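You operate a simulated robot arm through the tools that you are given. There is no shell and no other tool.

You run a simulated two-armed robot. Do the job below in one go: nothing can be reset, and whatever is moved stays where it is left.

JOB
Add the 40 mm grey block to the line and tighten the frame.
Fine: block after the letters, its print reading upright; slider pushed up, blue knob at TIGHT; raise and lower the tightened frame to check. Set down upright: what you pick out.

It is judged by the outcome, as a careful person would: the job done as asked, and still so three seconds after it is handed in. It fails if anything else is knocked over, pushed out of place, dropped, spilled or broken.

ROBOT AND FRAMES
Two 7-joint arms with fingered hands on one trunk that stands fixed in place. Base frame: the origin is at the foot of the trunk, x ahead of it, y to its left, z up; the work surface is at about z = 0.88. Units: m, degrees, N and s.
The left shoulder is at [0.06, 0.177, 0.95], the right one opposite. Each reaches about 1 m from its shoulder. Payload 4 kg a hand.
The tool frame of a hand sits at the grasp point between the pads (the TCP): z along the fingers, y along the line on which they close. The tips reach 0.037 m beyond it. The gripper opens to 0.124 m; its body begins 0.043 m behind the TCP. The gripper is a hand of 3 fingers: y runs from the thumb to the fingers, the wrist lies at [-0.015, -0.108, -0.202] in the tool frame, and closing takes about 1.5 s.
Orientation is that of the tool frame in the base frame, as a unit quaternion [w, x, y, z]. With the fingers straight down and the wrist toward the robot, the tool's x, y and z point along [0, 1, 0], [1, 0, 0] and [0, 0, -1] of the base frame.

CONTROLS
- The arms move only by the tool drive_tool. It takes "left_rows", "right_rows" or both (then of equal length, played together; a hand with none holds still); each is a list of rows, each a list of 6 numbers: the shift along the tool's x, y, z in m, then the turn, a rotation vector about the tool's x, y, z in degrees. In form: [[tx, ty, tz, wx, wy, wz], ...]. A call has 1 to 20 rows; each row shifts and turns the commanded pose from where the row before left it, along the tool's axes as they then stand. "left_jaw" and "right_jaw" are, for a hand that has rows, the finger opening in m, from 0 to 0.124, set as the call begins (left out, the last holds). A row lasts 0.2 s, in which the tool goes at most 0.05 m and 8.6 degrees; a call with a longer step from one row to the next is refused whole, and so is a gripper value outside its range. A pose out of reach is approached as far as the arm can. The call stops where the force on the tool passes 90 N (or 10 N more than at its start, if that is more) or the arm is blocked; 0.2 s more then pass. Each finger travels about 0.072 m/s and halts on what it meets, pressing with about 33 N; the grip force reading is that of the motor and also rises with nothing between the fingers. The clock runs only during rows and for 0.2 s after the last one: add rows that do not move to give the fingers time. The reply holds the time, the measured pose of the TCP, the force on the tool along the base axes, the opening and the grip force, in the units named above and with some noise, with the torque about the TCP (base axes, N m) and any sound that the robot's microphone picked up.
- Cameras (640 x 400 px; columns grow to the right, rows downward): "scene" is now at [0.0519, -0.019, 1.6047]; the picture's right is [-0.19, -0.98, 0.00], its down [-0.62, 0.12, -0.77] and it looks along [0.76, -0.15, -0.63] (base axes); focal length 345 px, centre (320, 200). "left" rides on the left gripper at [-0.064, -0.076, -0.137] in its tool frame; the picture's right is [-0.84, -0.26, 0.48], its down [0.48, -0.76, 0.43] and it looks along [0.26, 0.60, 0.76] (tool axes); focal length 256 px, centre (320, 200). "right" rides on the right gripper at [0.064, -0.076, -0.137] in its tool frame; the picture's right is [-0.84, 0.26, -0.48], its down [-0.48, -0.76, 0.43] and it looks along [-0.26, 0.60, 0.76] (tool axes); focal length 256 px, centre (320, 200). There is no depth. A picture from a camera that has moved, and an enlarged one, comes with that camera's place and axes in the base frame and with its lens.
- snapshot(camera): a new picture of that camera. The clock stands still meanwhile.
- lift_body(by): slides the trunk up (or, below 0, down) by that many m; the arms and the scene camera ride with it, the base frame stays. It gives what a move gives, with no picture.
- set_fingers(index, middle, thumb_bend, thumb_turn, hand): sets how far each is bent, from 0 (flat) to 1 (curled in); at 0.3 the hand is open as for a grip, at 0.7 the pads meet at the TCP. One left out holds its place. A second passes; each finger stops where it meets its share of the squeeze, and holds until it gets a number again. A gripper value or a shape takes the hand back. It gives what a move gives, with no picture; readings hold the bend of each and the force on the fingers (four entries, about 0 where the hand has none), thumb and palm. thumb_turn goes from beside the hand (0) to across from the fingers (1), as for a grip.
- grasp_type(shape, hand): the hand has 3 fingers and takes this shape, open, in about a second: jaw (thumb against the fingers, like two jaws); tri (thumb and two fingers); tip (a fingertip pinch); poke (one finger out to press); point (the index stretched); flat (the hand flat); cup (the hand cupped); fist (a fist). The gripper value then closes the fingers along that shape, each until it touches; the sizes above hold for jaw. It gives what a move gives, with no picture.
- aim_head(pan, tilt): turns the head with the scene camera to pan (to the left, within 86 degrees either way) and tilt (down, from -29 to 69), counted from straight ahead of the robot. It gives what a move gives.
- zoom(camera, box): a new picture of the part [left, top, right, bottom] of that camera's present view, enlarged. The clock stands still meanwhile.
- hand_in(): hands the job in; it is judged then, once.

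Places have to be worked out from the pictures, the camera data and where the tool is seen. Open the grippers and draw the arms clear of the work before you hand the job in, unless the task says otherwise.

The tools are called after "Emit:" by a JSON object that holds its "op" and its "data". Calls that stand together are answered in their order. drive_tool: Moves the arms, as the interface text tells. Its arguments: {"type":"object","properties":{"left_rows":{"type":"array","items":{"type":"array","items":{"type":"number"}}},"left_jaw":{"type":"number"},"right_rows":{"type":"array","items":{"type":"array","items":{"type":"number"}}},"right_jaw":{"type":"number"}},"required":[]} The other tools are called the same way: lift_body (by) moves the trunk up or down; grasp_type (shape, hand) gives the hand a shape; set_fingers (index, middle, thumb_bend, thumb_turn, hand) moves the fingers one by one; aim_head (pan, tilt) turns the head that bears the scene camera; snapshot (camera) takes a picture; zoom (camera, box) takes an enlarged picture of a part of a camera's view; hand_in () hands the job in.

At the start:

```text
time: 0.0
left_tcp_pos: [0.5507, 0.1489, 1.2534]
left_tcp_rot: [0.001, 0.707, 0.707, 0.0]
left_contact_force: [-1.0, 0.7, -0.2]
left_torque: [0.01, 0.03, -0.01]
left_opening: 0.1235
left_gripper_force: 0.1
left_shape: jaw
left_bend: [0.3, 0.3, 0.3, 0.98]
left_finger forces: [0.1, 0.0, 0.0, 0.0, 0.0, 0.0]
right_tcp_pos: [0.6037, -0.2406, 1.2814]
right_tcp_rot: [0.0, 0.707, 0.707, 0.0]
right_contact_force: [-1.0, 1.0, 0.0]
right_torque: [0.02, -0.02, 0.01]
right_opening: 0.1236
right_gripper_force: 0.1
right_shape: jaw
right_bend: [0.3, 0.3, 0.3, 0.98]
right_finger forces: [0.0, 0.0, 0.0, 0.1, 0.1, 0.0]
trunk travel left (down, up): [-0.475, 0.115]
head pan, tilt (commanded): [-11.0, 39.3]
```

scene: 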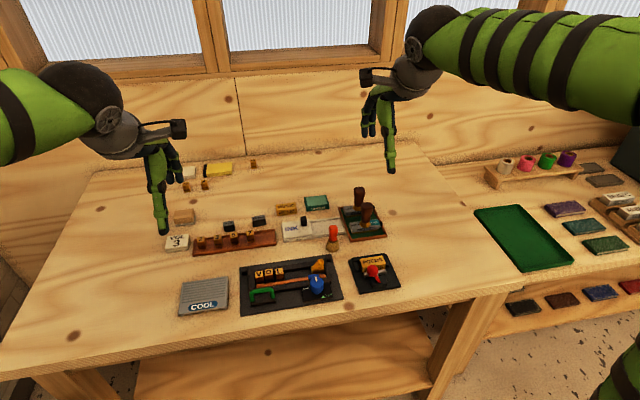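
right: 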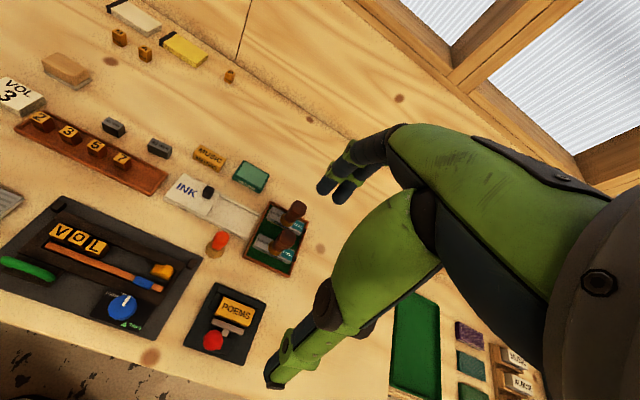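
left: 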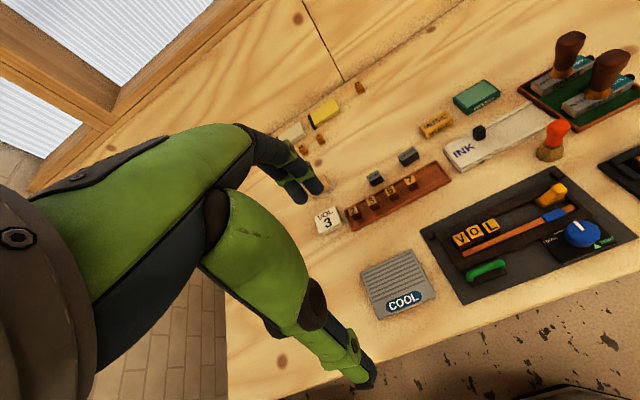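

I begin by looking closer at the frame with the letters V O L, the grey blocks and the rack of digits.

Emit:
{"op": "zoom", "data": {"camera": "scene", "box": [220, 230, 420, 330]}}

Emit:
{"op": "zoom", "data": {"camera": "scene", "box": [150, 150, 400, 280]}}

Emit:
{"op": "zoom", "data": {"camera": "left", "box": [300, 60, 640, 320]}}

Emit:
{"op": "zoom", "data": {"camera": "right", "box": [0, 80, 320, 360]}}

```text
3.20 times, centred on (320, 280) of scene
camera zoom: at [0.0519, -0.019, 1.6047], right [-0.19, -0.98, 0.0], down [-0.62, 0.12, -0.77], along [0.76, -0.15, -0.63], focal length 1103 px, centre (320, -56)
```

zoom: 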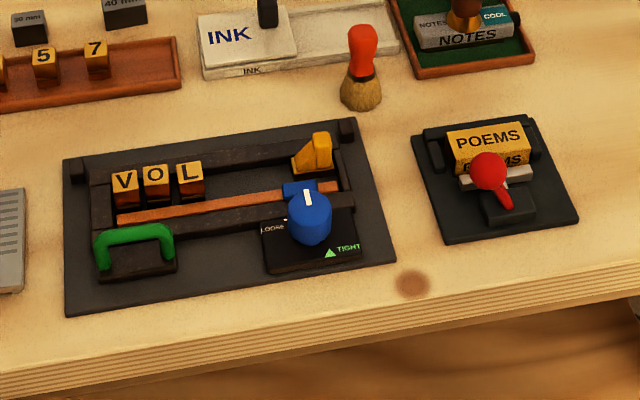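

```text
2.56 times, centred on (275, 215) of scene
camera zoom: at [0.0519, -0.019, 1.6047], right [-0.19, -0.98, 0.0], down [-0.62, 0.12, -0.77], along [0.76, -0.15, -0.63], focal length 882 px, centre (435, 162)
```

zoom: 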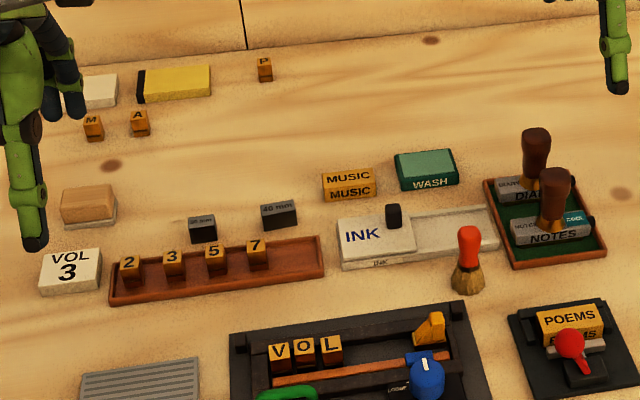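

```text
1.54 times, centred on (470, 190) of left
camera zoom: at [0.4739, 0.0853, 1.3902], right [-0.26, -0.84, -0.48], down [-0.76, 0.48, -0.43], along [0.6, 0.26, -0.76], focal length 394 px, centre (89, 215)
```

zoom: 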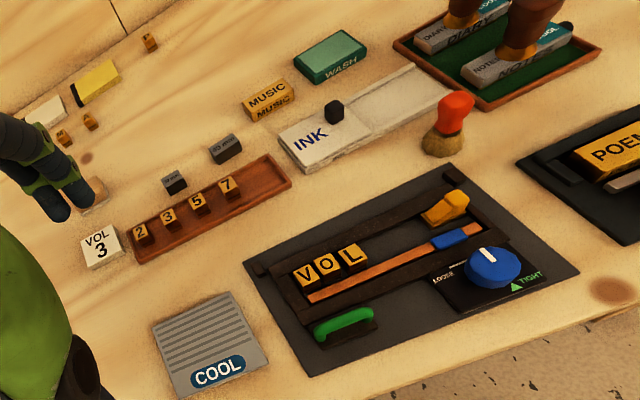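

```text
1.43 times, centred on (160, 220) of right
camera zoom: at [0.5293, -0.1774, 1.4177], right [0.26, -0.84, 0.48], down [-0.76, -0.48, -0.43], along [0.6, -0.26, -0.76], focal length 366 px, centre (549, 171)
```

zoom: 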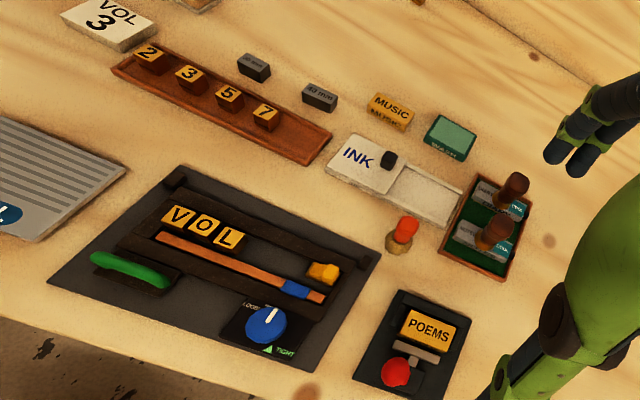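

Let me enlarge further to understand the frame parts and the grey block prints.

Emit:
{"op": "zoom", "data": {"camera": "scene", "box": [240, 245, 350, 315]}}

Emit:
{"op": "zoom", "data": {"camera": "left", "box": [420, 160, 640, 300]}}

Emit:
{"op": "zoom", "data": {"camera": "right", "box": [0, 190, 220, 350]}}

Emit:
{"op": "zoom", "data": {"camera": "scene", "box": [190, 190, 310, 260]}}

```text
5.71 times, centred on (295, 280) of scene
camera zoom: at [0.0519, -0.019, 1.6047], right [-0.19, -0.98, 0.0], down [-0.62, 0.12, -0.77], along [0.76, -0.15, -0.63], focal length 1970 px, centre (463, -257)
```

zoom: 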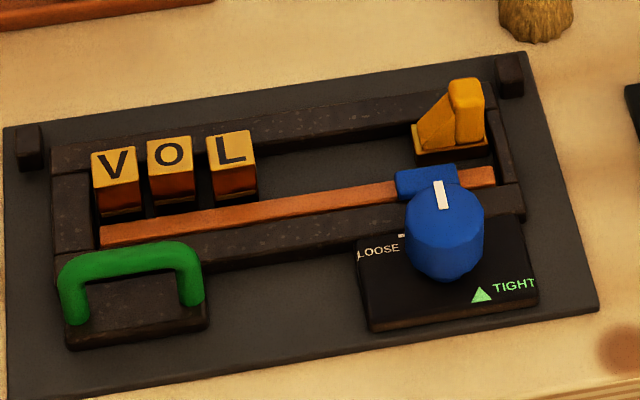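

```text
2.86 times, centred on (530, 230) of left
camera zoom: at [0.4739, 0.0853, 1.3902], right [-0.26, -0.84, -0.48], down [-0.76, 0.48, -0.43], along [0.6, 0.26, -0.76], focal length 731 px, centre (-280, 114)
```

zoom: 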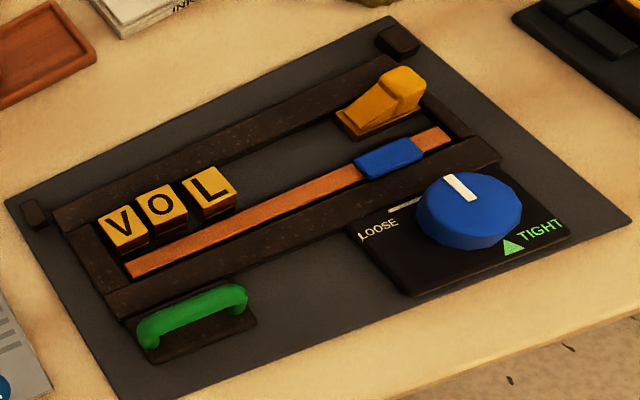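

```text
2.50 times, centred on (110, 270) of right
camera zoom: at [0.5293, -0.1774, 1.4177], right [0.26, -0.84, 0.48], down [-0.76, -0.48, -0.43], along [0.6, -0.26, -0.76], focal length 640 px, centre (845, 25)
```

zoom: 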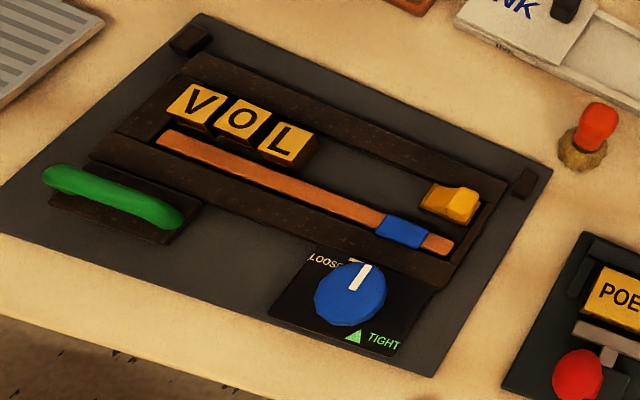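

```text
5.33 times, centred on (250, 225) of scene
camera zoom: at [0.0519, -0.019, 1.6047], right [-0.19, -0.98, 0.0], down [-0.62, 0.12, -0.77], along [0.76, -0.15, -0.63], focal length 1838 px, centre (693, 67)
```

zoom: 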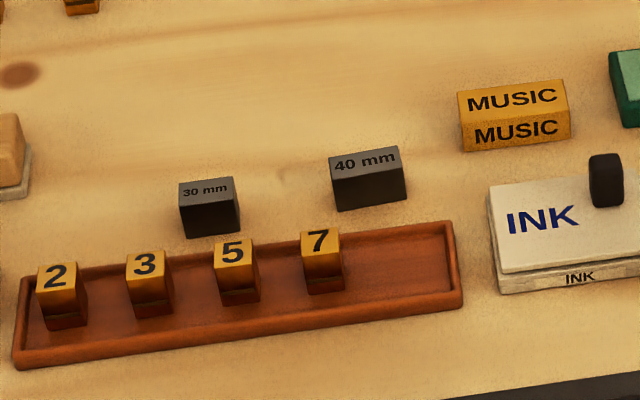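

The frame has V O L in a channel, an amber slider at its right end, a blue knob (LOOSE/TIGHT) and a green handle; the grey "40 mm" block sits around (0.84, 0.015). I bring the right hand camera nearer to the frame for a closer look before touching anything.

Emit:
{"op": "drive_tool", "data": {"right_rows": [[0.0223, -0.0204, 0.0201, 0, 0, 0], [0.0223, -0.0204, 0.0201, 0, 0, 0], [0.0223, -0.0204, 0.0201, 0, 0, 0], [0.0223, -0.0204, 0.0201, 0, 0, 0], [0.0223, -0.0204, 0.0201, 0, 0, 0], [0.0223, -0.0204, 0.0201, 0, 0, 0], [0.0223, -0.0204, 0.0201, 0, 0, 0], [0.0223, -0.0204, 0.0201, 0, 0, 0], [0.0223, -0.0204, 0.0201, 0, 0, 0]]}}

Emit:
{"op": "snapshot", "data": {"camera": "right"}}

Emit:
{"op": "snapshot", "data": {"camera": "scene"}}

```text
time: 2.0
left_tcp_pos: [0.5508, 0.1499, 1.2533]
left_tcp_rot: [0.0, 0.707, 0.707, 0.0]
left_contact_force: [-0.1, 0.6, -0.2]
left_torque: [0.0, 0.01, 0.02]
left_opening: 0.1237
left_gripper_force: 0.1
left_shape: jaw
left_bend: [0.3, 0.3, 0.3, 0.98]
left_finger forces: [0.0, 0.0, 0.0, 0.0, 0.1, 0.0]
right_tcp_pos: [0.4191, -0.0398, 1.102]
right_tcp_rot: [0.0, 0.706, 0.708, 0.0]
right_contact_force: [0.6, -0.3, 0.3]
right_torque: [-0.02, 0.01, 0.03]
right_opening: 0.1235
right_gripper_force: 0.1
right_shape: jaw
right_bend: [0.3, 0.3, 0.3, 0.98]
right_finger forces: [0.0, 0.0, 0.0, 0.0, 0.0, 0.0]
trunk travel left (down, up): [-0.475, 0.115]
head pan, tilt (commanded): [-11.0, 39.3]
```

```text
taken
camera right: at [0.3441, 0.024, 1.2385], right [0.26, -0.84, 0.48], down [-0.76, -0.48, -0.43], along [0.6, -0.26, -0.76], focal length 256 px, centre (320, 200)
```

right: 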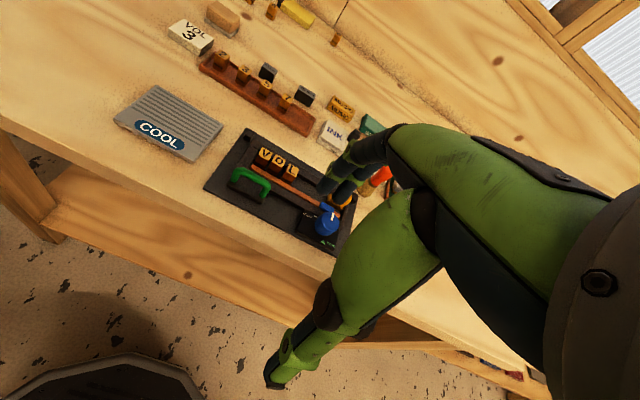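

```text
taken
camera scene: at [0.0519, -0.0185, 1.6047], right [-0.19, -0.98, 0.0], down [-0.62, 0.12, -0.77], along [0.76, -0.15, -0.63], focal length 345 px, centre (320, 200)
```

scene: 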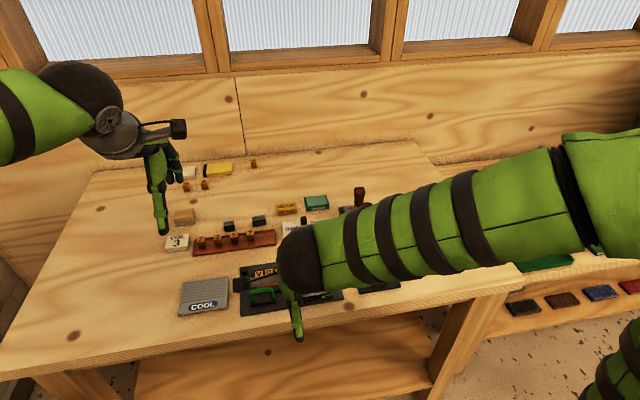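

The frame is partly hidden behind the fingers; I enlarge this view.

Emit:
{"op": "zoom", "data": {"camera": "right", "box": [195, 120, 395, 250]}}

Emit:
{"op": "zoom", "data": {"camera": "right", "box": [190, 40, 390, 150]}}

```text
3.08 times, centred on (295, 185) of right
camera zoom: at [0.3441, 0.024, 1.2385], right [0.26, -0.84, 0.48], down [-0.76, -0.48, -0.43], along [0.6, -0.26, -0.76], focal length 788 px, centre (397, 246)
```

zoom: 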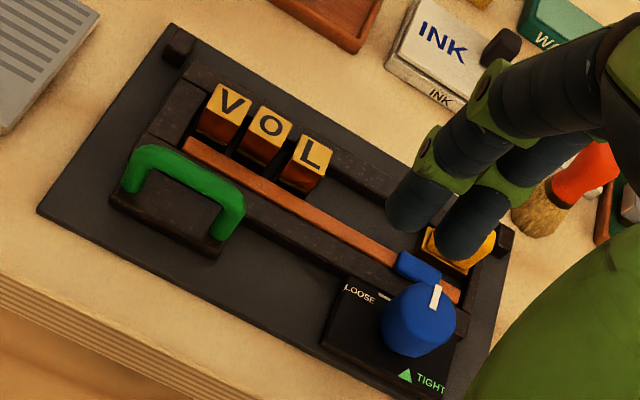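

```text
3.20 times, centred on (290, 95) of right
camera zoom: at [0.3441, 0.024, 1.2385], right [0.26, -0.84, 0.48], down [-0.76, -0.48, -0.43], along [0.6, -0.26, -0.76], focal length 819 px, centre (416, 536)
```

zoom: 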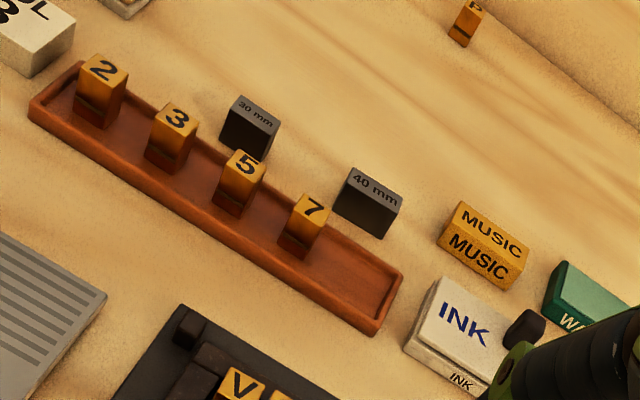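

The letters stand against the far rail, with roughly a 70 mm gap before the slider. I park the right arm off to the right and test-close the left hand in the air to learn the fingertip geometry for gripping a ~20 mm deep block.

Emit:
{"op": "drive_tool", "data": {"right_rows": [[-0.0388, 0.01, -0.0188, 0, 0, 0], [-0.0388, 0.01, -0.0188, 0, 0, 0], [-0.0388, 0.01, -0.0188, 0, 0, 0], [-0.0388, 0.01, -0.0188, 0, 0, 0], [-0.0388, 0.01, -0.0188, 0, 0, 0], [-0.0388, 0.01, -0.0188, 0, 0, 0], [-0.0388, 0.01, -0.0188, 0, 0, 0], [-0.0388, 0.01, -0.0188, 0, 0, 0]], "left_rows": [[0, 0, 0, 0, 0, 0], [0, 0, 0, 0, 0, 0], [0, 0, 0, 0, 0, 0], [0, 0, 0, 0, 0, 0], [0, 0, 0, 0, 0, 0], [0, 0, 0, 0, 0, 0], [0, 0, 0, 0, 0, 0], [0, 0, 0, 0, 0, 0]], "left_jaw": 0.02}}

Emit:
{"op": "snapshot", "data": {"camera": "left"}}

Emit:
{"op": "zoom", "data": {"camera": "scene", "box": [80, 70, 280, 250]}}

Emit:
{"op": "snapshot", "data": {"camera": "right"}}

```text
time: 3.8
left_tcp_pos: [0.5499, 0.1489, 1.2538]
left_tcp_rot: [0.0, 0.707, 0.708, -0.001]
left_contact_force: [0.3, 0.4, -0.2]
left_torque: [-0.03, 0.02, 0.0]
left_opening: 0.0201
left_gripper_force: 0.1
left_shape: jaw
left_bend: [0.59, 0.61, 0.66, 1.0]
left_finger forces: [0.1, 0.0, 0.1, 0.0, 0.1, 0.1]
right_tcp_pos: [0.5011, -0.3539, 1.2475]
right_tcp_rot: [-0.001, 0.707, 0.707, 0.0]
right_contact_force: [-0.3, 0.2, 0.2]
right_torque: [0.06, 0.0, 0.02]
right_opening: 0.1236
right_gripper_force: 0.0
right_shape: jaw
right_bend: [0.3, 0.3, 0.3, 0.98]
right_finger forces: [0.0, 0.0, 0.1, 0.0, 0.0, 0.0]
trunk travel left (down, up): [-0.475, 0.115]
head pan, tilt (commanded): [-11.0, 39.3]
```

```text
taken
camera left: at [0.4741, 0.0849, 1.3901], right [-0.26, -0.84, -0.48], down [-0.76, 0.48, -0.43], along [0.6, 0.26, -0.76], focal length 256 px, centre (320, 200)
```

left: 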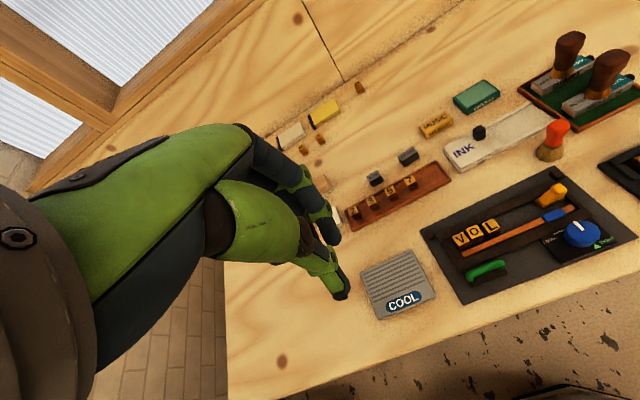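

```text
2.22 times, centred on (180, 160) of scene
camera zoom: at [0.052, -0.0194, 1.6047], right [-0.19, -0.98, 0.0], down [-0.62, 0.12, -0.77], along [0.76, -0.15, -0.63], focal length 766 px, centre (631, 289)
```

zoom: 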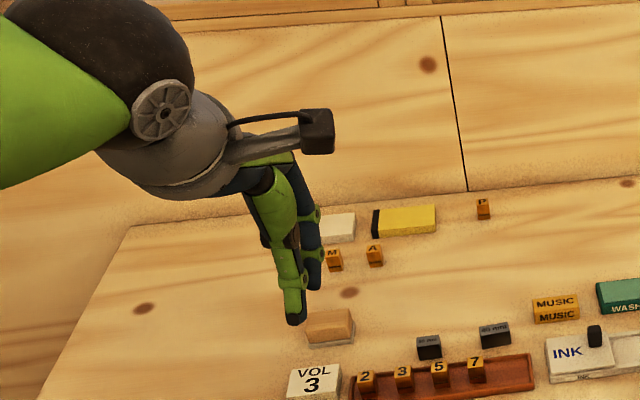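

```text
taken
camera right: at [0.4266, -0.2896, 1.3846], right [0.26, -0.84, 0.48], down [-0.76, -0.48, -0.43], along [0.6, -0.25, -0.76], focal length 256 px, centre (320, 200)
```

right: 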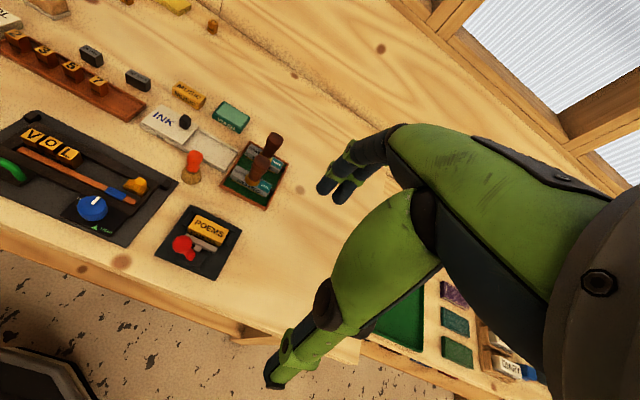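

The closed fingers run nearly parallel, tips 37 mm past the TCP. I bring the left hand over the frame, well above the letters, to measure the rails from close by.

Emit:
{"op": "drive_tool", "data": {"left_rows": [[-0.0188, 0.0057, 0.039, 0, 0, 0], [-0.0188, 0.0057, 0.039, 0, 0, 0], [-0.0188, 0.0057, 0.039, 0, 0, 0], [-0.0188, 0.0057, 0.039, 0, 0, 0], [-0.0188, 0.0057, 0.039, 0, 0, 0], [-0.0188, 0.0057, 0.039, 0, 0, 0]]}}

Emit:
{"op": "snapshot", "data": {"camera": "left"}}

Emit:
{"op": "zoom", "data": {"camera": "left", "box": [340, 110, 580, 280]}}

```text
time: 5.2
left_tcp_pos: [0.5815, 0.0335, 1.0181]
left_tcp_rot: [0.0, 0.707, 0.707, 0.0]
left_contact_force: [0.0, -1.0, 0.4]
left_torque: [0.0, 0.01, 0.0]
left_opening: 0.0201
left_gripper_force: 0.1
left_shape: jaw
left_bend: [0.59, 0.61, 0.66, 1.0]
left_finger forces: [0.0, 0.0, 0.0, 0.0, 0.0, 0.0]
right_tcp_pos: [0.5028, -0.3534, 1.2475]
right_tcp_rot: [0.0, 0.707, 0.707, 0.0]
right_contact_force: [0.8, -0.8, 0.1]
right_torque: [-0.01, 0.02, 0.02]
right_opening: 0.1237
right_gripper_force: 0.1
right_shape: jaw
right_bend: [0.3, 0.3, 0.3, 0.98]
right_finger forces: [0.0, 0.0, 0.0, 0.0, 0.1, 0.0]
trunk travel left (down, up): [-0.475, 0.115]
head pan, tilt (commanded): [-11.0, 39.3]
```

```text
taken
camera left: at [0.5049, -0.0299, 1.1546], right [-0.26, -0.84, -0.48], down [-0.76, 0.48, -0.43], along [0.6, 0.25, -0.76], focal length 256 px, centre (320, 200)
```

left: 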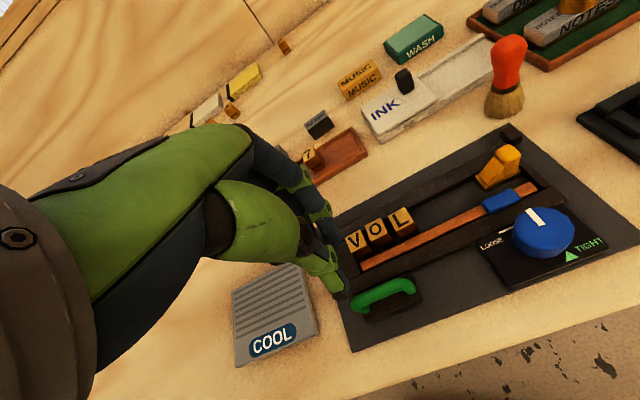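

```text
2.35 times, centred on (460, 195) of left
camera zoom: at [0.5049, -0.0299, 1.1546], right [-0.26, -0.84, -0.48], down [-0.76, 0.48, -0.43], along [0.6, 0.25, -0.76], focal length 602 px, centre (-9, 212)
```

zoom: 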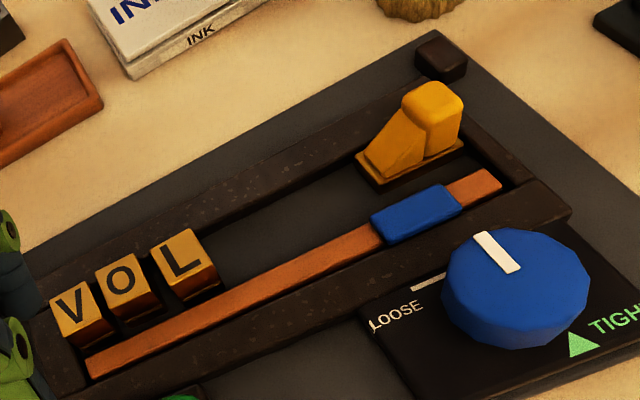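

I enlarge the gap between L and the slider to judge the rail heights and widths.

Emit:
{"op": "zoom", "data": {"camera": "left", "box": [400, 150, 480, 200]}}

Emit:
{"op": "zoom", "data": {"camera": "left", "box": [460, 120, 600, 210]}}

Emit:
{"op": "zoom", "data": {"camera": "left", "box": [470, 190, 620, 280]}}

Emit:
{"op": "zoom", "data": {"camera": "scene", "box": [270, 250, 350, 310]}}

```text
8.00 times, centred on (440, 175) of left
camera zoom: at [0.5049, -0.0299, 1.1546], right [-0.26, -0.84, -0.48], down [-0.76, 0.48, -0.43], along [0.6, 0.25, -0.76], focal length 2048 px, centre (-640, 400)
```

zoom: 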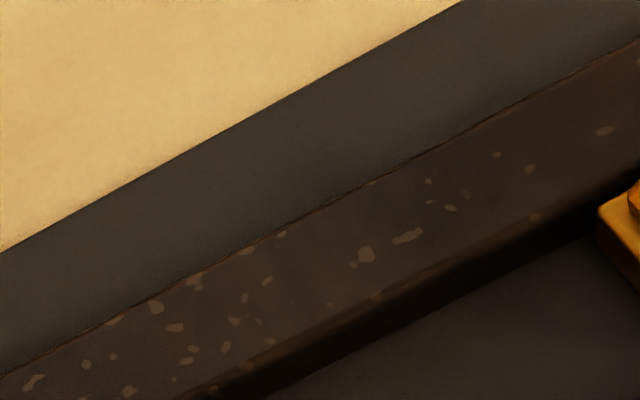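

```text
4.44 times, centred on (530, 165) of left
camera zoom: at [0.5049, -0.0299, 1.1546], right [-0.26, -0.84, -0.48], down [-0.76, 0.48, -0.43], along [0.6, 0.25, -0.76], focal length 1138 px, centre (-613, 356)
```

zoom: 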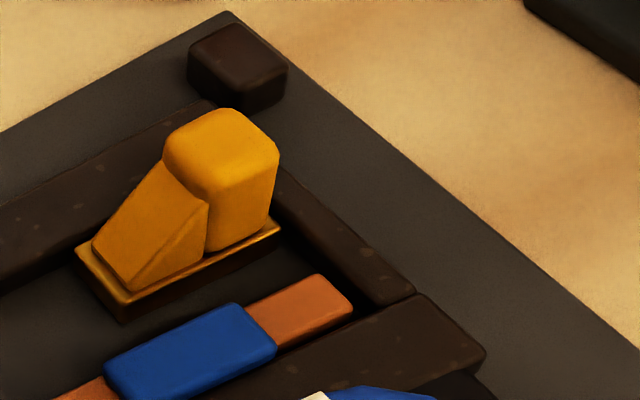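

```text
4.27 times, centred on (545, 235) of left
camera zoom: at [0.5049, -0.0299, 1.1546], right [-0.26, -0.84, -0.48], down [-0.76, 0.48, -0.43], along [0.6, 0.25, -0.76], focal length 1092 px, centre (-640, 51)
```

zoom: 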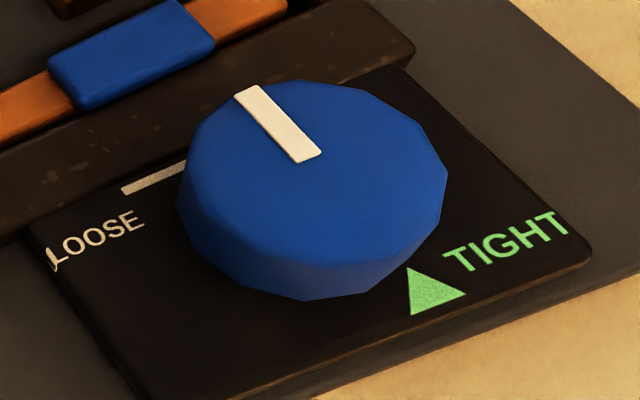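

```text
6.67 times, centred on (310, 280) of scene
camera zoom: at [0.0525, -0.0198, 1.6047], right [-0.19, -0.98, 0.0], down [-0.62, 0.12, -0.77], along [0.76, -0.15, -0.63], focal length 2298 px, centre (387, -333)
```

zoom: 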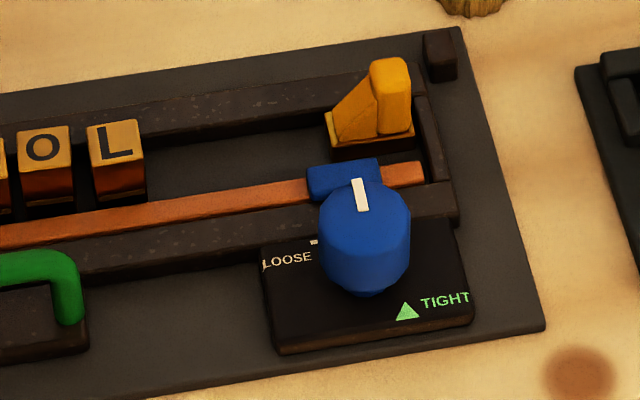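

The rail stands about 12 mm above the plate and the letters ~23 mm. I look at the closed left fingers from the head and right cameras to see how the tips line up.

Emit:
{"op": "zoom", "data": {"camera": "scene", "box": [200, 180, 320, 280]}}

Emit:
{"op": "zoom", "data": {"camera": "left", "box": [240, 130, 380, 310]}}

Emit:
{"op": "snapshot", "data": {"camera": "right"}}

```text
4.00 times, centred on (260, 230) of scene
camera zoom: at [0.0525, -0.0198, 1.6047], right [-0.19, -0.98, 0.0], down [-0.62, 0.12, -0.77], along [0.76, -0.15, -0.63], focal length 1379 px, centre (560, 80)
```

zoom: 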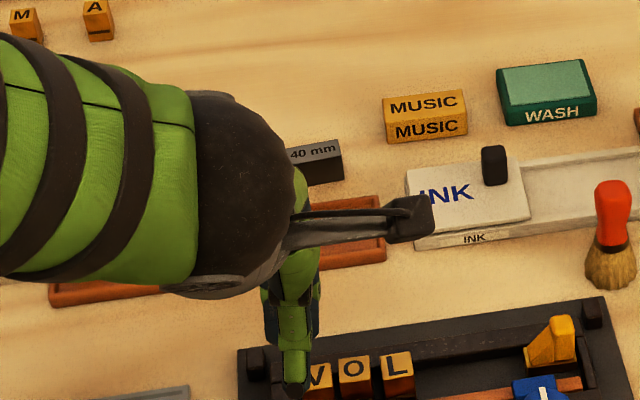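

```text
2.22 times, centred on (310, 220) of left
camera zoom: at [0.5049, -0.0299, 1.1546], right [-0.26, -0.84, -0.48], down [-0.76, 0.48, -0.43], along [0.6, 0.25, -0.76], focal length 569 px, centre (342, 156)
```

zoom: 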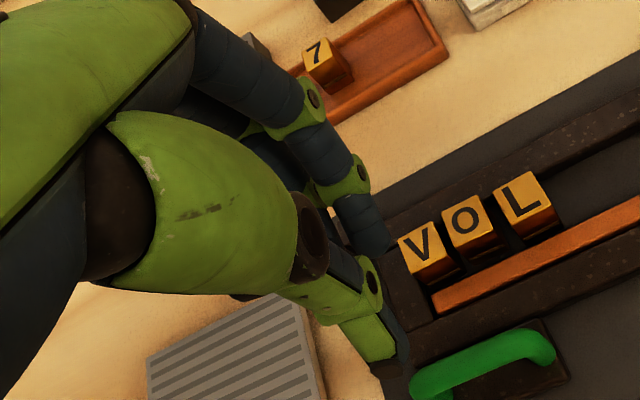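

```text
taken
camera right: at [0.4271, -0.2894, 1.3844], right [0.26, -0.84, 0.48], down [-0.76, -0.48, -0.43], along [0.6, -0.25, -0.76], focal length 256 px, centre (320, 200)
```

right: 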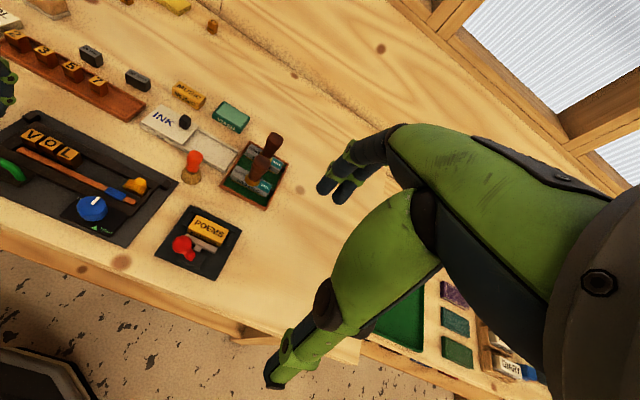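

Next I move the left hand to view the two grey blocks closely from above, to fix the 40 mm block's place and yaw.

Emit:
{"op": "drive_tool", "data": {"left_rows": [[0.0145, 0.0367, -0.003, 0, 0, 0], [0.0145, 0.0367, -0.003, 0, 0, 0], [0.0145, 0.0367, 0, 0, 0, 0], [0.0145, 0.0367, 0, 0, 0, 0], [0.0145, 0.0367, 0.003, 0, 0, 0], [0.0145, 0.0367, 0.003, 0, 0, 0]]}}

Emit:
{"op": "snapshot", "data": {"camera": "left"}}

Emit:
{"op": "zoom", "data": {"camera": "left", "box": [360, 130, 520, 250]}}

Emit:
{"op": "zoom", "data": {"camera": "scene", "box": [230, 250, 350, 320]}}

```text
time: 6.6
left_tcp_pos: [0.8063, 0.1232, 1.0201]
left_tcp_rot: [0.0, 0.708, 0.706, 0.0]
left_contact_force: [0.0, 0.2, 0.5]
left_torque: [-0.02, 0.02, 0.02]
left_opening: 0.0201
left_gripper_force: 0.0
left_shape: jaw
left_bend: [0.59, 0.61, 0.66, 1.0]
left_finger forces: [0.0, 0.0, 0.0, 0.0, 0.0, 0.0]
right_tcp_pos: [0.5012, -0.3529, 1.2471]
right_tcp_rot: [-0.001, 0.707, 0.707, 0.0]
right_contact_force: [0.1, -0.6, 0.2]
right_torque: [-0.03, -0.01, -0.02]
right_opening: 0.1237
right_gripper_force: 0.0
right_shape: jaw
right_bend: [0.3, 0.3, 0.3, 0.98]
right_finger forces: [0.0, 0.1, 0.1, 0.1, 0.0, 0.0]
trunk travel left (down, up): [-0.475, 0.115]
head pan, tilt (commanded): [-11.0, 39.3]
```

```text
taken
camera left: at [0.7299, 0.0604, 1.1559], right [-0.26, -0.84, -0.48], down [-0.76, 0.48, -0.43], along [0.6, 0.25, -0.76], focal length 256 px, centre (320, 200)
```

left: 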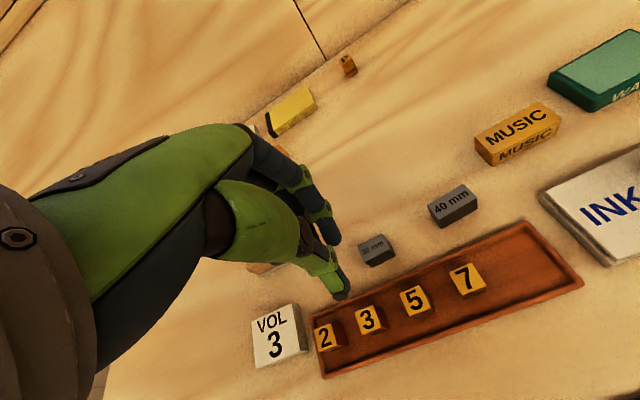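

```text
3.33 times, centred on (440, 190) of left
camera zoom: at [0.7299, 0.0604, 1.1559], right [-0.26, -0.84, -0.48], down [-0.76, 0.48, -0.43], along [0.6, 0.25, -0.76], focal length 853 px, centre (-80, 233)
```

zoom: 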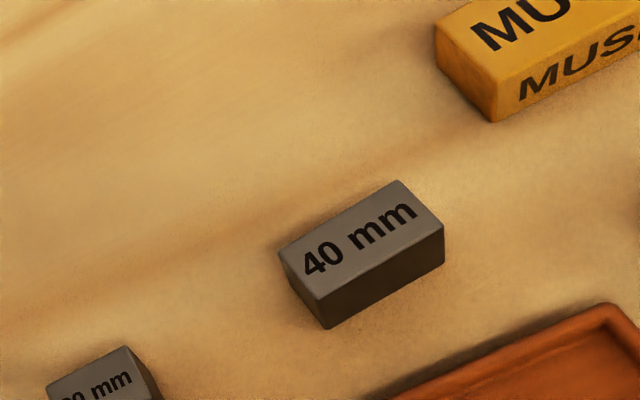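

```text
5.33 times, centred on (290, 285) of scene
camera zoom: at [0.0527, -0.0187, 1.6047], right [-0.19, -0.98, 0.0], down [-0.62, 0.12, -0.77], along [0.76, -0.15, -0.63], focal length 1838 px, centre (480, -253)
```

zoom: 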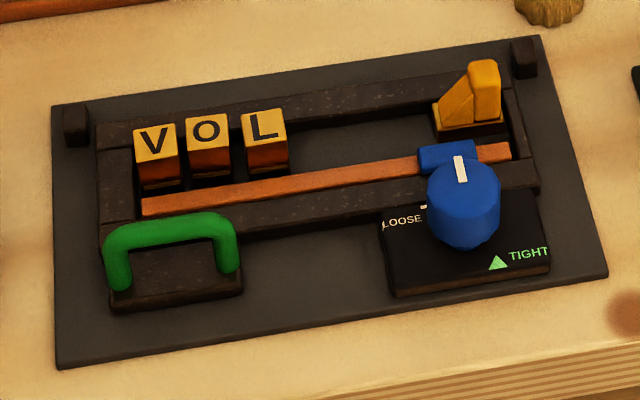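

The 40 mm block's centre is about (0.845, 0.017), yawed ~5° counter-clockwise, top at z≈0.9035, ~19 mm deep. I move above it with a small opening and matching yaw.

Emit:
{"op": "drive_tool", "data": {"left_rows": [[-0.0265, 0.0097, 0.005, 0, 0, -1.25], [-0.0265, 0.0097, 0.005, 0, 0, -1.25], [-0.0265, 0.0097, 0.005, 0, 0, -1.25], [-0.0265, 0.0097, 0.005, 0, 0, -1.25], [0, 0, 0, 0, 0, 0], [0, 0, 0, 0, 0, 0]], "left_jaw": 0.04}}

Emit:
{"op": "snapshot", "data": {"camera": "left"}}

Emit:
{"op": "zoom", "data": {"camera": "left", "box": [260, 150, 420, 320]}}

Emit:
{"op": "zoom", "data": {"camera": "scene", "box": [200, 150, 320, 250]}}

```text
time: 8.0
left_tcp_pos: [0.8467, 0.0196, 1.0016]
left_tcp_rot: [0.001, 0.676, 0.737, 0.001]
left_contact_force: [0.5, 0.1, -0.2]
left_torque: [0.01, -0.02, 0.0]
left_opening: 0.0401
left_gripper_force: 0.2
left_shape: jaw
left_bend: [0.51, 0.54, 0.61, 1.0]
left_finger forces: [0.1, 0.0, 0.0, 0.0, 0.0, 0.1]
right_tcp_pos: [0.5024, -0.3523, 1.2467]
right_tcp_rot: [0.0, 0.708, 0.707, 0.001]
right_contact_force: [-0.2, -0.5, -0.4]
right_torque: [0.01, 0.01, 0.03]
right_opening: 0.1237
right_gripper_force: 0.0
right_shape: jaw
right_bend: [0.3, 0.3, 0.3, 0.98]
right_finger forces: [0.0, 0.0, 0.0, 0.0, 0.0, 0.1]
trunk travel left (down, up): [-0.475, 0.115]
head pan, tilt (commanded): [-11.0, 39.3]
```

```text
taken
camera left: at [0.7761, -0.0506, 1.1377], right [-0.18, -0.86, -0.48], down [-0.8, 0.42, -0.43], along [0.57, 0.31, -0.76], focal length 256 px, centre (320, 200)
```

left: 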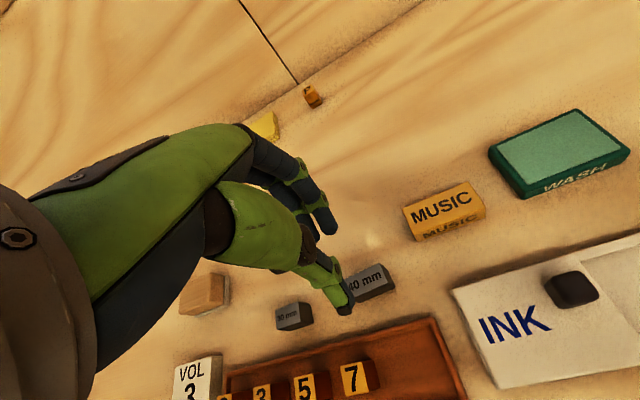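

```text
2.35 times, centred on (340, 235) of left
camera zoom: at [0.7761, -0.0506, 1.1377], right [-0.18, -0.86, -0.48], down [-0.8, 0.42, -0.43], along [0.57, 0.31, -0.76], focal length 602 px, centre (273, 118)
```

zoom: 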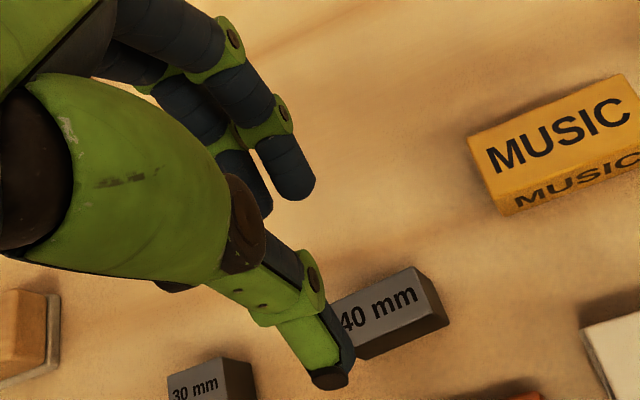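

```text
4.00 times, centred on (260, 200) of scene
camera zoom: at [0.052, -0.0192, 1.6047], right [-0.19, -0.98, 0.0], down [-0.62, 0.12, -0.77], along [0.76, -0.15, -0.63], focal length 1379 px, centre (560, 200)
```

zoom: 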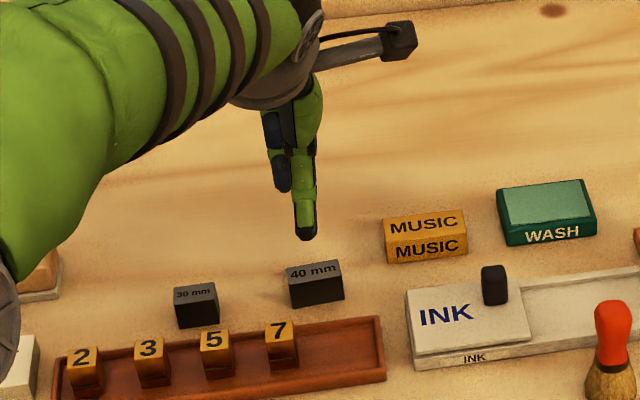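

I zoom into the block from this pose to refine its place relative to the hand.

Emit:
{"op": "zoom", "data": {"camera": "left", "box": [320, 240, 420, 310]}}

Emit:
{"op": "zoom", "data": {"camera": "scene", "box": [220, 190, 300, 250]}}

```text
5.71 times, centred on (370, 275) of left
camera zoom: at [0.7761, -0.0506, 1.1377], right [-0.18, -0.86, -0.48], down [-0.8, 0.42, -0.43], along [0.57, 0.31, -0.76], focal length 1463 px, centre (34, -229)
```

zoom: 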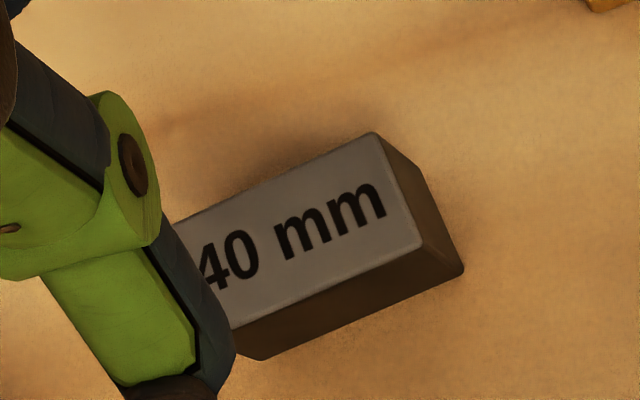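

```text
6.67 times, centred on (260, 220) of scene
camera zoom: at [0.052, -0.0192, 1.6047], right [-0.19, -0.98, 0.0], down [-0.62, 0.12, -0.77], along [0.76, -0.15, -0.63], focal length 2298 px, centre (720, 67)
```

zoom: 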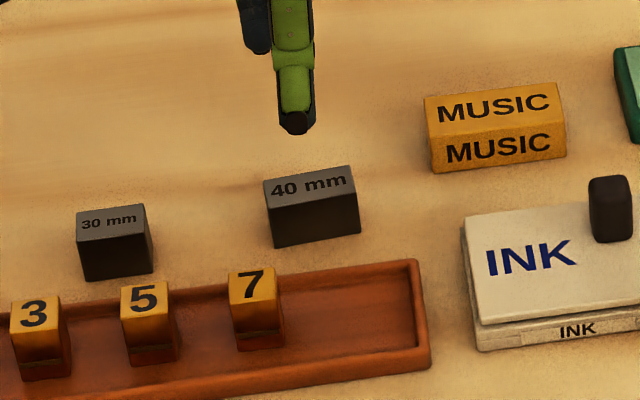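

Hand and block agree within a millimetre or so. I descend so the tips overlap roughly the top 11 mm of the block, staying just above rail height for later.

Emit:
{"op": "drive_tool", "data": {"left_rows": [[0, -0.0005, 0.02, 0, 0, 0], [0, -0.0005, 0.02, 0, 0, 0], [0, 0, 0.02, 0, 0, 0], [0, 0, 0.012, 0, 0, 0], [0, 0, 0, 0, 0, 0]]}}

Emit:
{"op": "zoom", "data": {"camera": "left", "box": [240, 150, 440, 330]}}

Emit:
{"op": "zoom", "data": {"camera": "scene", "box": [200, 170, 300, 250]}}

```text
time: 9.2
left_tcp_pos: [0.8453, 0.0187, 0.927]
left_tcp_rot: [0.001, 0.675, 0.737, 0.0]
left_contact_force: [-0.4, -1.1, -0.2]
left_torque: [0.03, -0.02, 0.04]
left_opening: 0.0394
left_gripper_force: 0.1
left_shape: jaw
left_bend: [0.51, 0.54, 0.61, 1.0]
left_finger forces: [0.0, 0.0, 0.0, 0.0, 0.0, 0.0]
right_tcp_pos: [0.5012, -0.3523, 1.2476]
right_tcp_rot: [0.0, 0.707, 0.707, 0.0]
right_contact_force: [-0.3, -1.4, -0.8]
right_torque: [-0.01, 0.0, 0.02]
right_opening: 0.124
right_gripper_force: 0.0
right_shape: jaw
right_bend: [0.3, 0.3, 0.3, 0.98]
right_finger forces: [0.0, 0.1, 0.0, 0.0, 0.1, 0.1]
trunk travel left (down, up): [-0.475, 0.115]
head pan, tilt (commanded): [-11.0, 39.3]
```

```text
2.22 times, centred on (340, 240) of left
camera zoom: at [0.7745, -0.0521, 1.064], right [-0.18, -0.86, -0.48], down [-0.8, 0.42, -0.43], along [0.57, 0.31, -0.76], focal length 569 px, centre (276, 111)
```

zoom: 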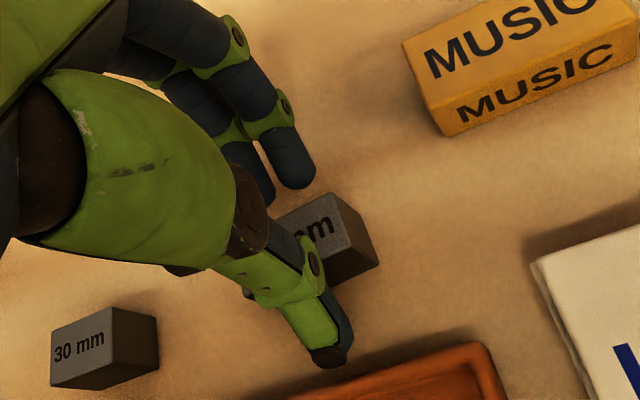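

```text
5.00 times, centred on (250, 210) of scene
camera zoom: at [0.0519, -0.0191, 1.6047], right [-0.19, -0.98, 0.0], down [-0.62, 0.12, -0.77], along [0.76, -0.15, -0.63], focal length 1723 px, centre (670, 150)
```

zoom: 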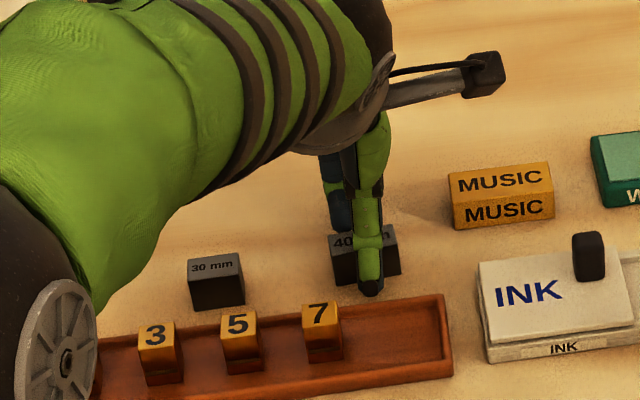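

Fingers straddle the block with room on both sides. I raise 1.5 mm and close on the block.

Emit:
{"op": "drive_tool", "data": {"left_rows": [[0, 0, -0.0015, 0, 0, 0], [0, 0, 0, 0, 0, 0], [0, 0, 0, 0, 0, 0], [0, 0, 0, 0, 0, 0], [0, 0, 0, 0, 0, 0]], "left_jaw": 0.0}}

Emit:
{"op": "zoom", "data": {"camera": "left", "box": [240, 150, 440, 330]}}

Emit:
{"op": "zoom", "data": {"camera": "scene", "box": [220, 190, 300, 250]}}

```text
time: 10.4
left_tcp_pos: [0.8451, 0.0197, 0.93]
left_tcp_rot: [0.0, 0.675, 0.738, 0.001]
left_contact_force: [1.5, 0.7, 6.1]
left_torque: [0.05, -0.17, 0.02]
left_opening: 0.0163
left_gripper_force: 32.8
left_shape: jaw
left_bend: [0.63, 0.64, 0.65, 1.0]
left_finger forces: [22.6, 13.6, 0.0, 0.0, 36.3, 0.0]
right_tcp_pos: [0.5022, -0.3525, 1.2476]
right_tcp_rot: [0.0, 0.708, 0.707, 0.001]
right_contact_force: [0.1, 0.1, -0.7]
right_torque: [0.03, 0.03, 0.03]
right_opening: 0.1236
right_gripper_force: 0.0
right_shape: jaw
right_bend: [0.3, 0.3, 0.3, 0.98]
right_finger forces: [0.1, 0.0, 0.0, 0.0, 0.0, 0.0]
trunk travel left (down, up): [-0.475, 0.115]
head pan, tilt (commanded): [-11.0, 39.3]
```

```text
2.22 times, centred on (340, 240) of left
camera zoom: at [0.7745, -0.0516, 1.0663], right [-0.18, -0.86, -0.48], down [-0.8, 0.42, -0.44], along [0.57, 0.31, -0.76], focal length 569 px, centre (276, 111)
```

zoom: 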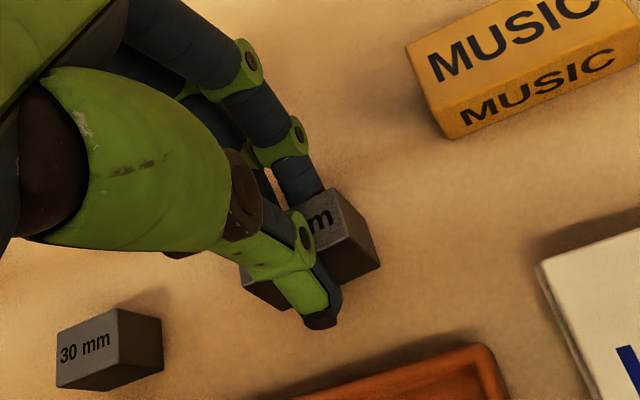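

```text
6.67 times, centred on (260, 220) of scene
camera zoom: at [0.0514, -0.019, 1.6048], right [-0.19, -0.98, 0.0], down [-0.62, 0.12, -0.77], along [0.76, -0.15, -0.63], focal length 2298 px, centre (720, 67)
```

zoom: 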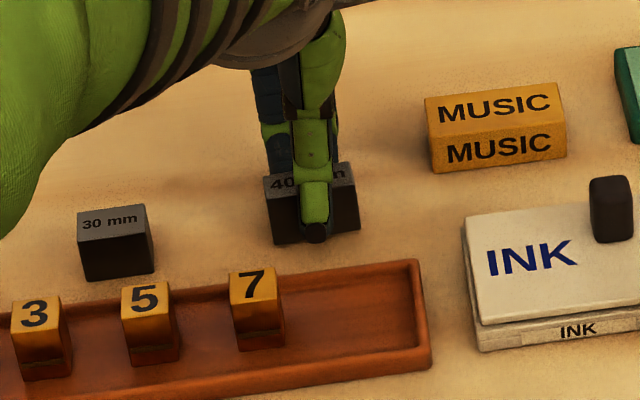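

The grip reads ~33 N shared by both fingers and thumb. I lift 30 mm and look at the hold.

Emit:
{"op": "drive_tool", "data": {"left_rows": [[0, 0, -0.005, 0, 0, 0], [0, 0, -0.01, 0, 0, 0], [0, 0, -0.015, 0, 0, 0], [0, 0, 0, 0, 0, 0]]}}

Emit:
{"op": "zoom", "data": {"camera": "left", "box": [240, 150, 440, 330]}}

Emit:
{"op": "zoom", "data": {"camera": "scene", "box": [220, 170, 300, 230]}}

```text
time: 11.4
left_tcp_pos: [0.847, 0.0196, 0.9591]
left_tcp_rot: [0.0, 0.676, 0.737, -0.001]
left_contact_force: [-0.2, 0.1, -2.0]
left_torque: [-0.01, 0.01, 0.01]
left_opening: 0.0147
left_gripper_force: 33.6
left_shape: jaw
left_bend: [0.63, 0.64, 0.65, 1.0]
left_finger forces: [22.1, 13.6, 0.1, 0.1, 35.7, 0.1]
right_tcp_pos: [0.5011, -0.353, 1.2486]
right_tcp_rot: [0.0, 0.707, 0.707, 0.0]
right_contact_force: [0.8, 1.1, -0.1]
right_torque: [0.0, -0.01, -0.02]
right_opening: 0.1236
right_gripper_force: 0.1
right_shape: jaw
right_bend: [0.3, 0.3, 0.3, 0.98]
right_finger forces: [0.0, 0.0, 0.0, 0.1, 0.1, 0.0]
trunk travel left (down, up): [-0.475, 0.115]
head pan, tilt (commanded): [-11.0, 39.3]
```

```text
2.22 times, centred on (340, 240) of left
camera zoom: at [0.7751, -0.0511, 1.0955], right [-0.18, -0.86, -0.48], down [-0.8, 0.42, -0.43], along [0.57, 0.31, -0.76], focal length 569 px, centre (276, 111)
```

zoom: 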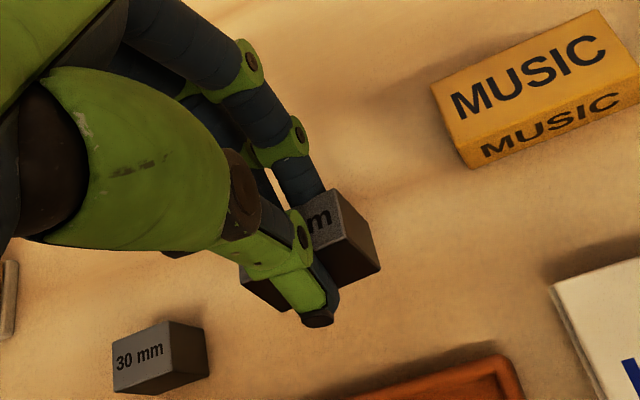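

```text
6.67 times, centred on (260, 200) of scene
camera zoom: at [0.0522, -0.0191, 1.6047], right [-0.19, -0.98, 0.0], down [-0.62, 0.12, -0.77], along [0.76, -0.15, -0.63], focal length 2298 px, centre (720, 200)
```

zoom: 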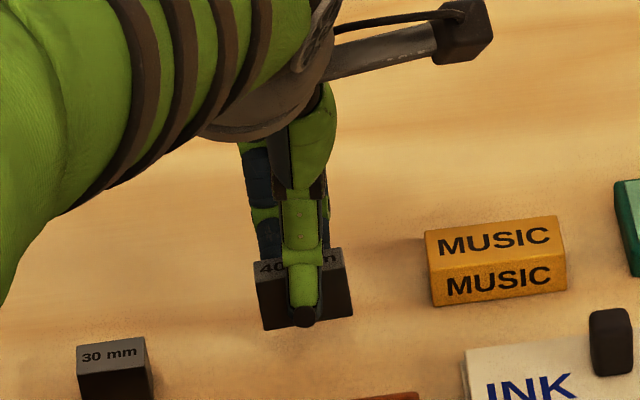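

The block is held level, but the tips are only ~12 mm above its bottom, about the rail's height. I set it back where it was, regrip ~2.5 mm higher for clearance over the rails.

Emit:
{"op": "drive_tool", "data": {"left_rows": [[0, 0, 0.012, 0, 0, 0], [0, 0, 0.01, 0, 0, 0], [0, 0, 0.0075, 0, 0, 0], [0, 0, 0, 0, 0, 0]]}}

Emit:
{"op": "drive_tool", "data": {"left_rows": [[0, 0, 0, 0, 0, 0], [0, 0, 0, 0, 0, 0], [0, 0, 0, 0, 0, 0], [0, 0, -0.0025, 0, 0, 0], [0, 0, 0, 0, 0, 0]], "left_jaw": 0.034}}

Emit:
{"op": "zoom", "data": {"camera": "left", "box": [240, 150, 440, 330]}}

```text
time: 12.4
left_tcp_pos: [0.8473, 0.018, 0.9315]
left_tcp_rot: [0.0, 0.676, 0.737, 0.001]
left_contact_force: [-0.2, 0.5, 3.2]
left_torque: [0.06, -0.03, 0.02]
left_opening: 0.015
left_gripper_force: 33.2
left_shape: jaw
left_bend: [0.63, 0.64, 0.65, 1.0]
left_finger forces: [22.1, 13.6, 0.0, 0.0, 37.4, 0.1]
right_tcp_pos: [0.5015, -0.3524, 1.249]
right_tcp_rot: [0.0, 0.707, 0.707, 0.0]
right_contact_force: [0.3, -0.1, 0.3]
right_torque: [-0.03, -0.03, 0.02]
right_opening: 0.1236
right_gripper_force: 0.0
right_shape: jaw
right_bend: [0.3, 0.3, 0.3, 0.98]
right_finger forces: [0.0, 0.1, 0.0, 0.1, 0.0, 0.1]
trunk travel left (down, up): [-0.475, 0.115]
head pan, tilt (commanded): [-11.0, 39.3]
```

```text
time: 13.6
left_tcp_pos: [0.848, 0.0191, 0.9313]
left_tcp_rot: [0.0, 0.676, 0.737, 0.0]
left_contact_force: [-0.1, 0.0, -0.6]
left_torque: [0.01, -0.01, 0.0]
left_opening: 0.0335
left_gripper_force: 0.1
left_shape: jaw
left_bend: [0.53, 0.56, 0.63, 1.0]
left_finger forces: [0.0, 0.1, 0.0, 0.0, 0.1, 0.1]
right_tcp_pos: [0.5021, -0.3532, 1.2489]
right_tcp_rot: [0.0, 0.707, 0.707, 0.0]
right_contact_force: [-1.2, -0.1, -0.6]
right_torque: [-0.03, 0.01, 0.02]
right_opening: 0.1235
right_gripper_force: 0.1
right_shape: jaw
right_bend: [0.3, 0.3, 0.3, 0.98]
right_finger forces: [0.0, 0.0, 0.0, 0.0, 0.1, 0.0]
trunk travel left (down, up): [-0.475, 0.115]
head pan, tilt (commanded): [-11.0, 39.3]
```

```text
2.22 times, centred on (340, 240) of left
camera zoom: at [0.7761, -0.0512, 1.0681], right [-0.18, -0.86, -0.48], down [-0.8, 0.42, -0.43], along [0.57, 0.31, -0.76], focal length 569 px, centre (276, 111)
```

zoom: 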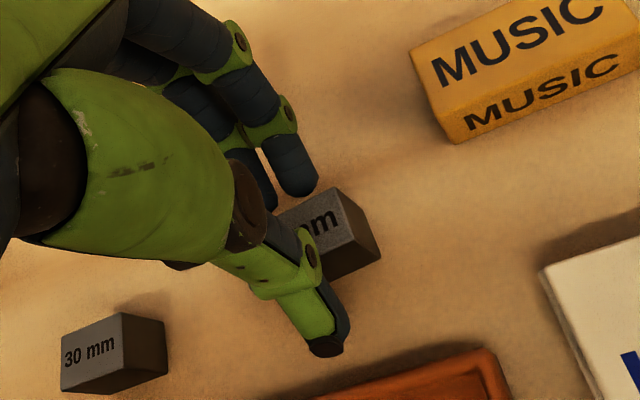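

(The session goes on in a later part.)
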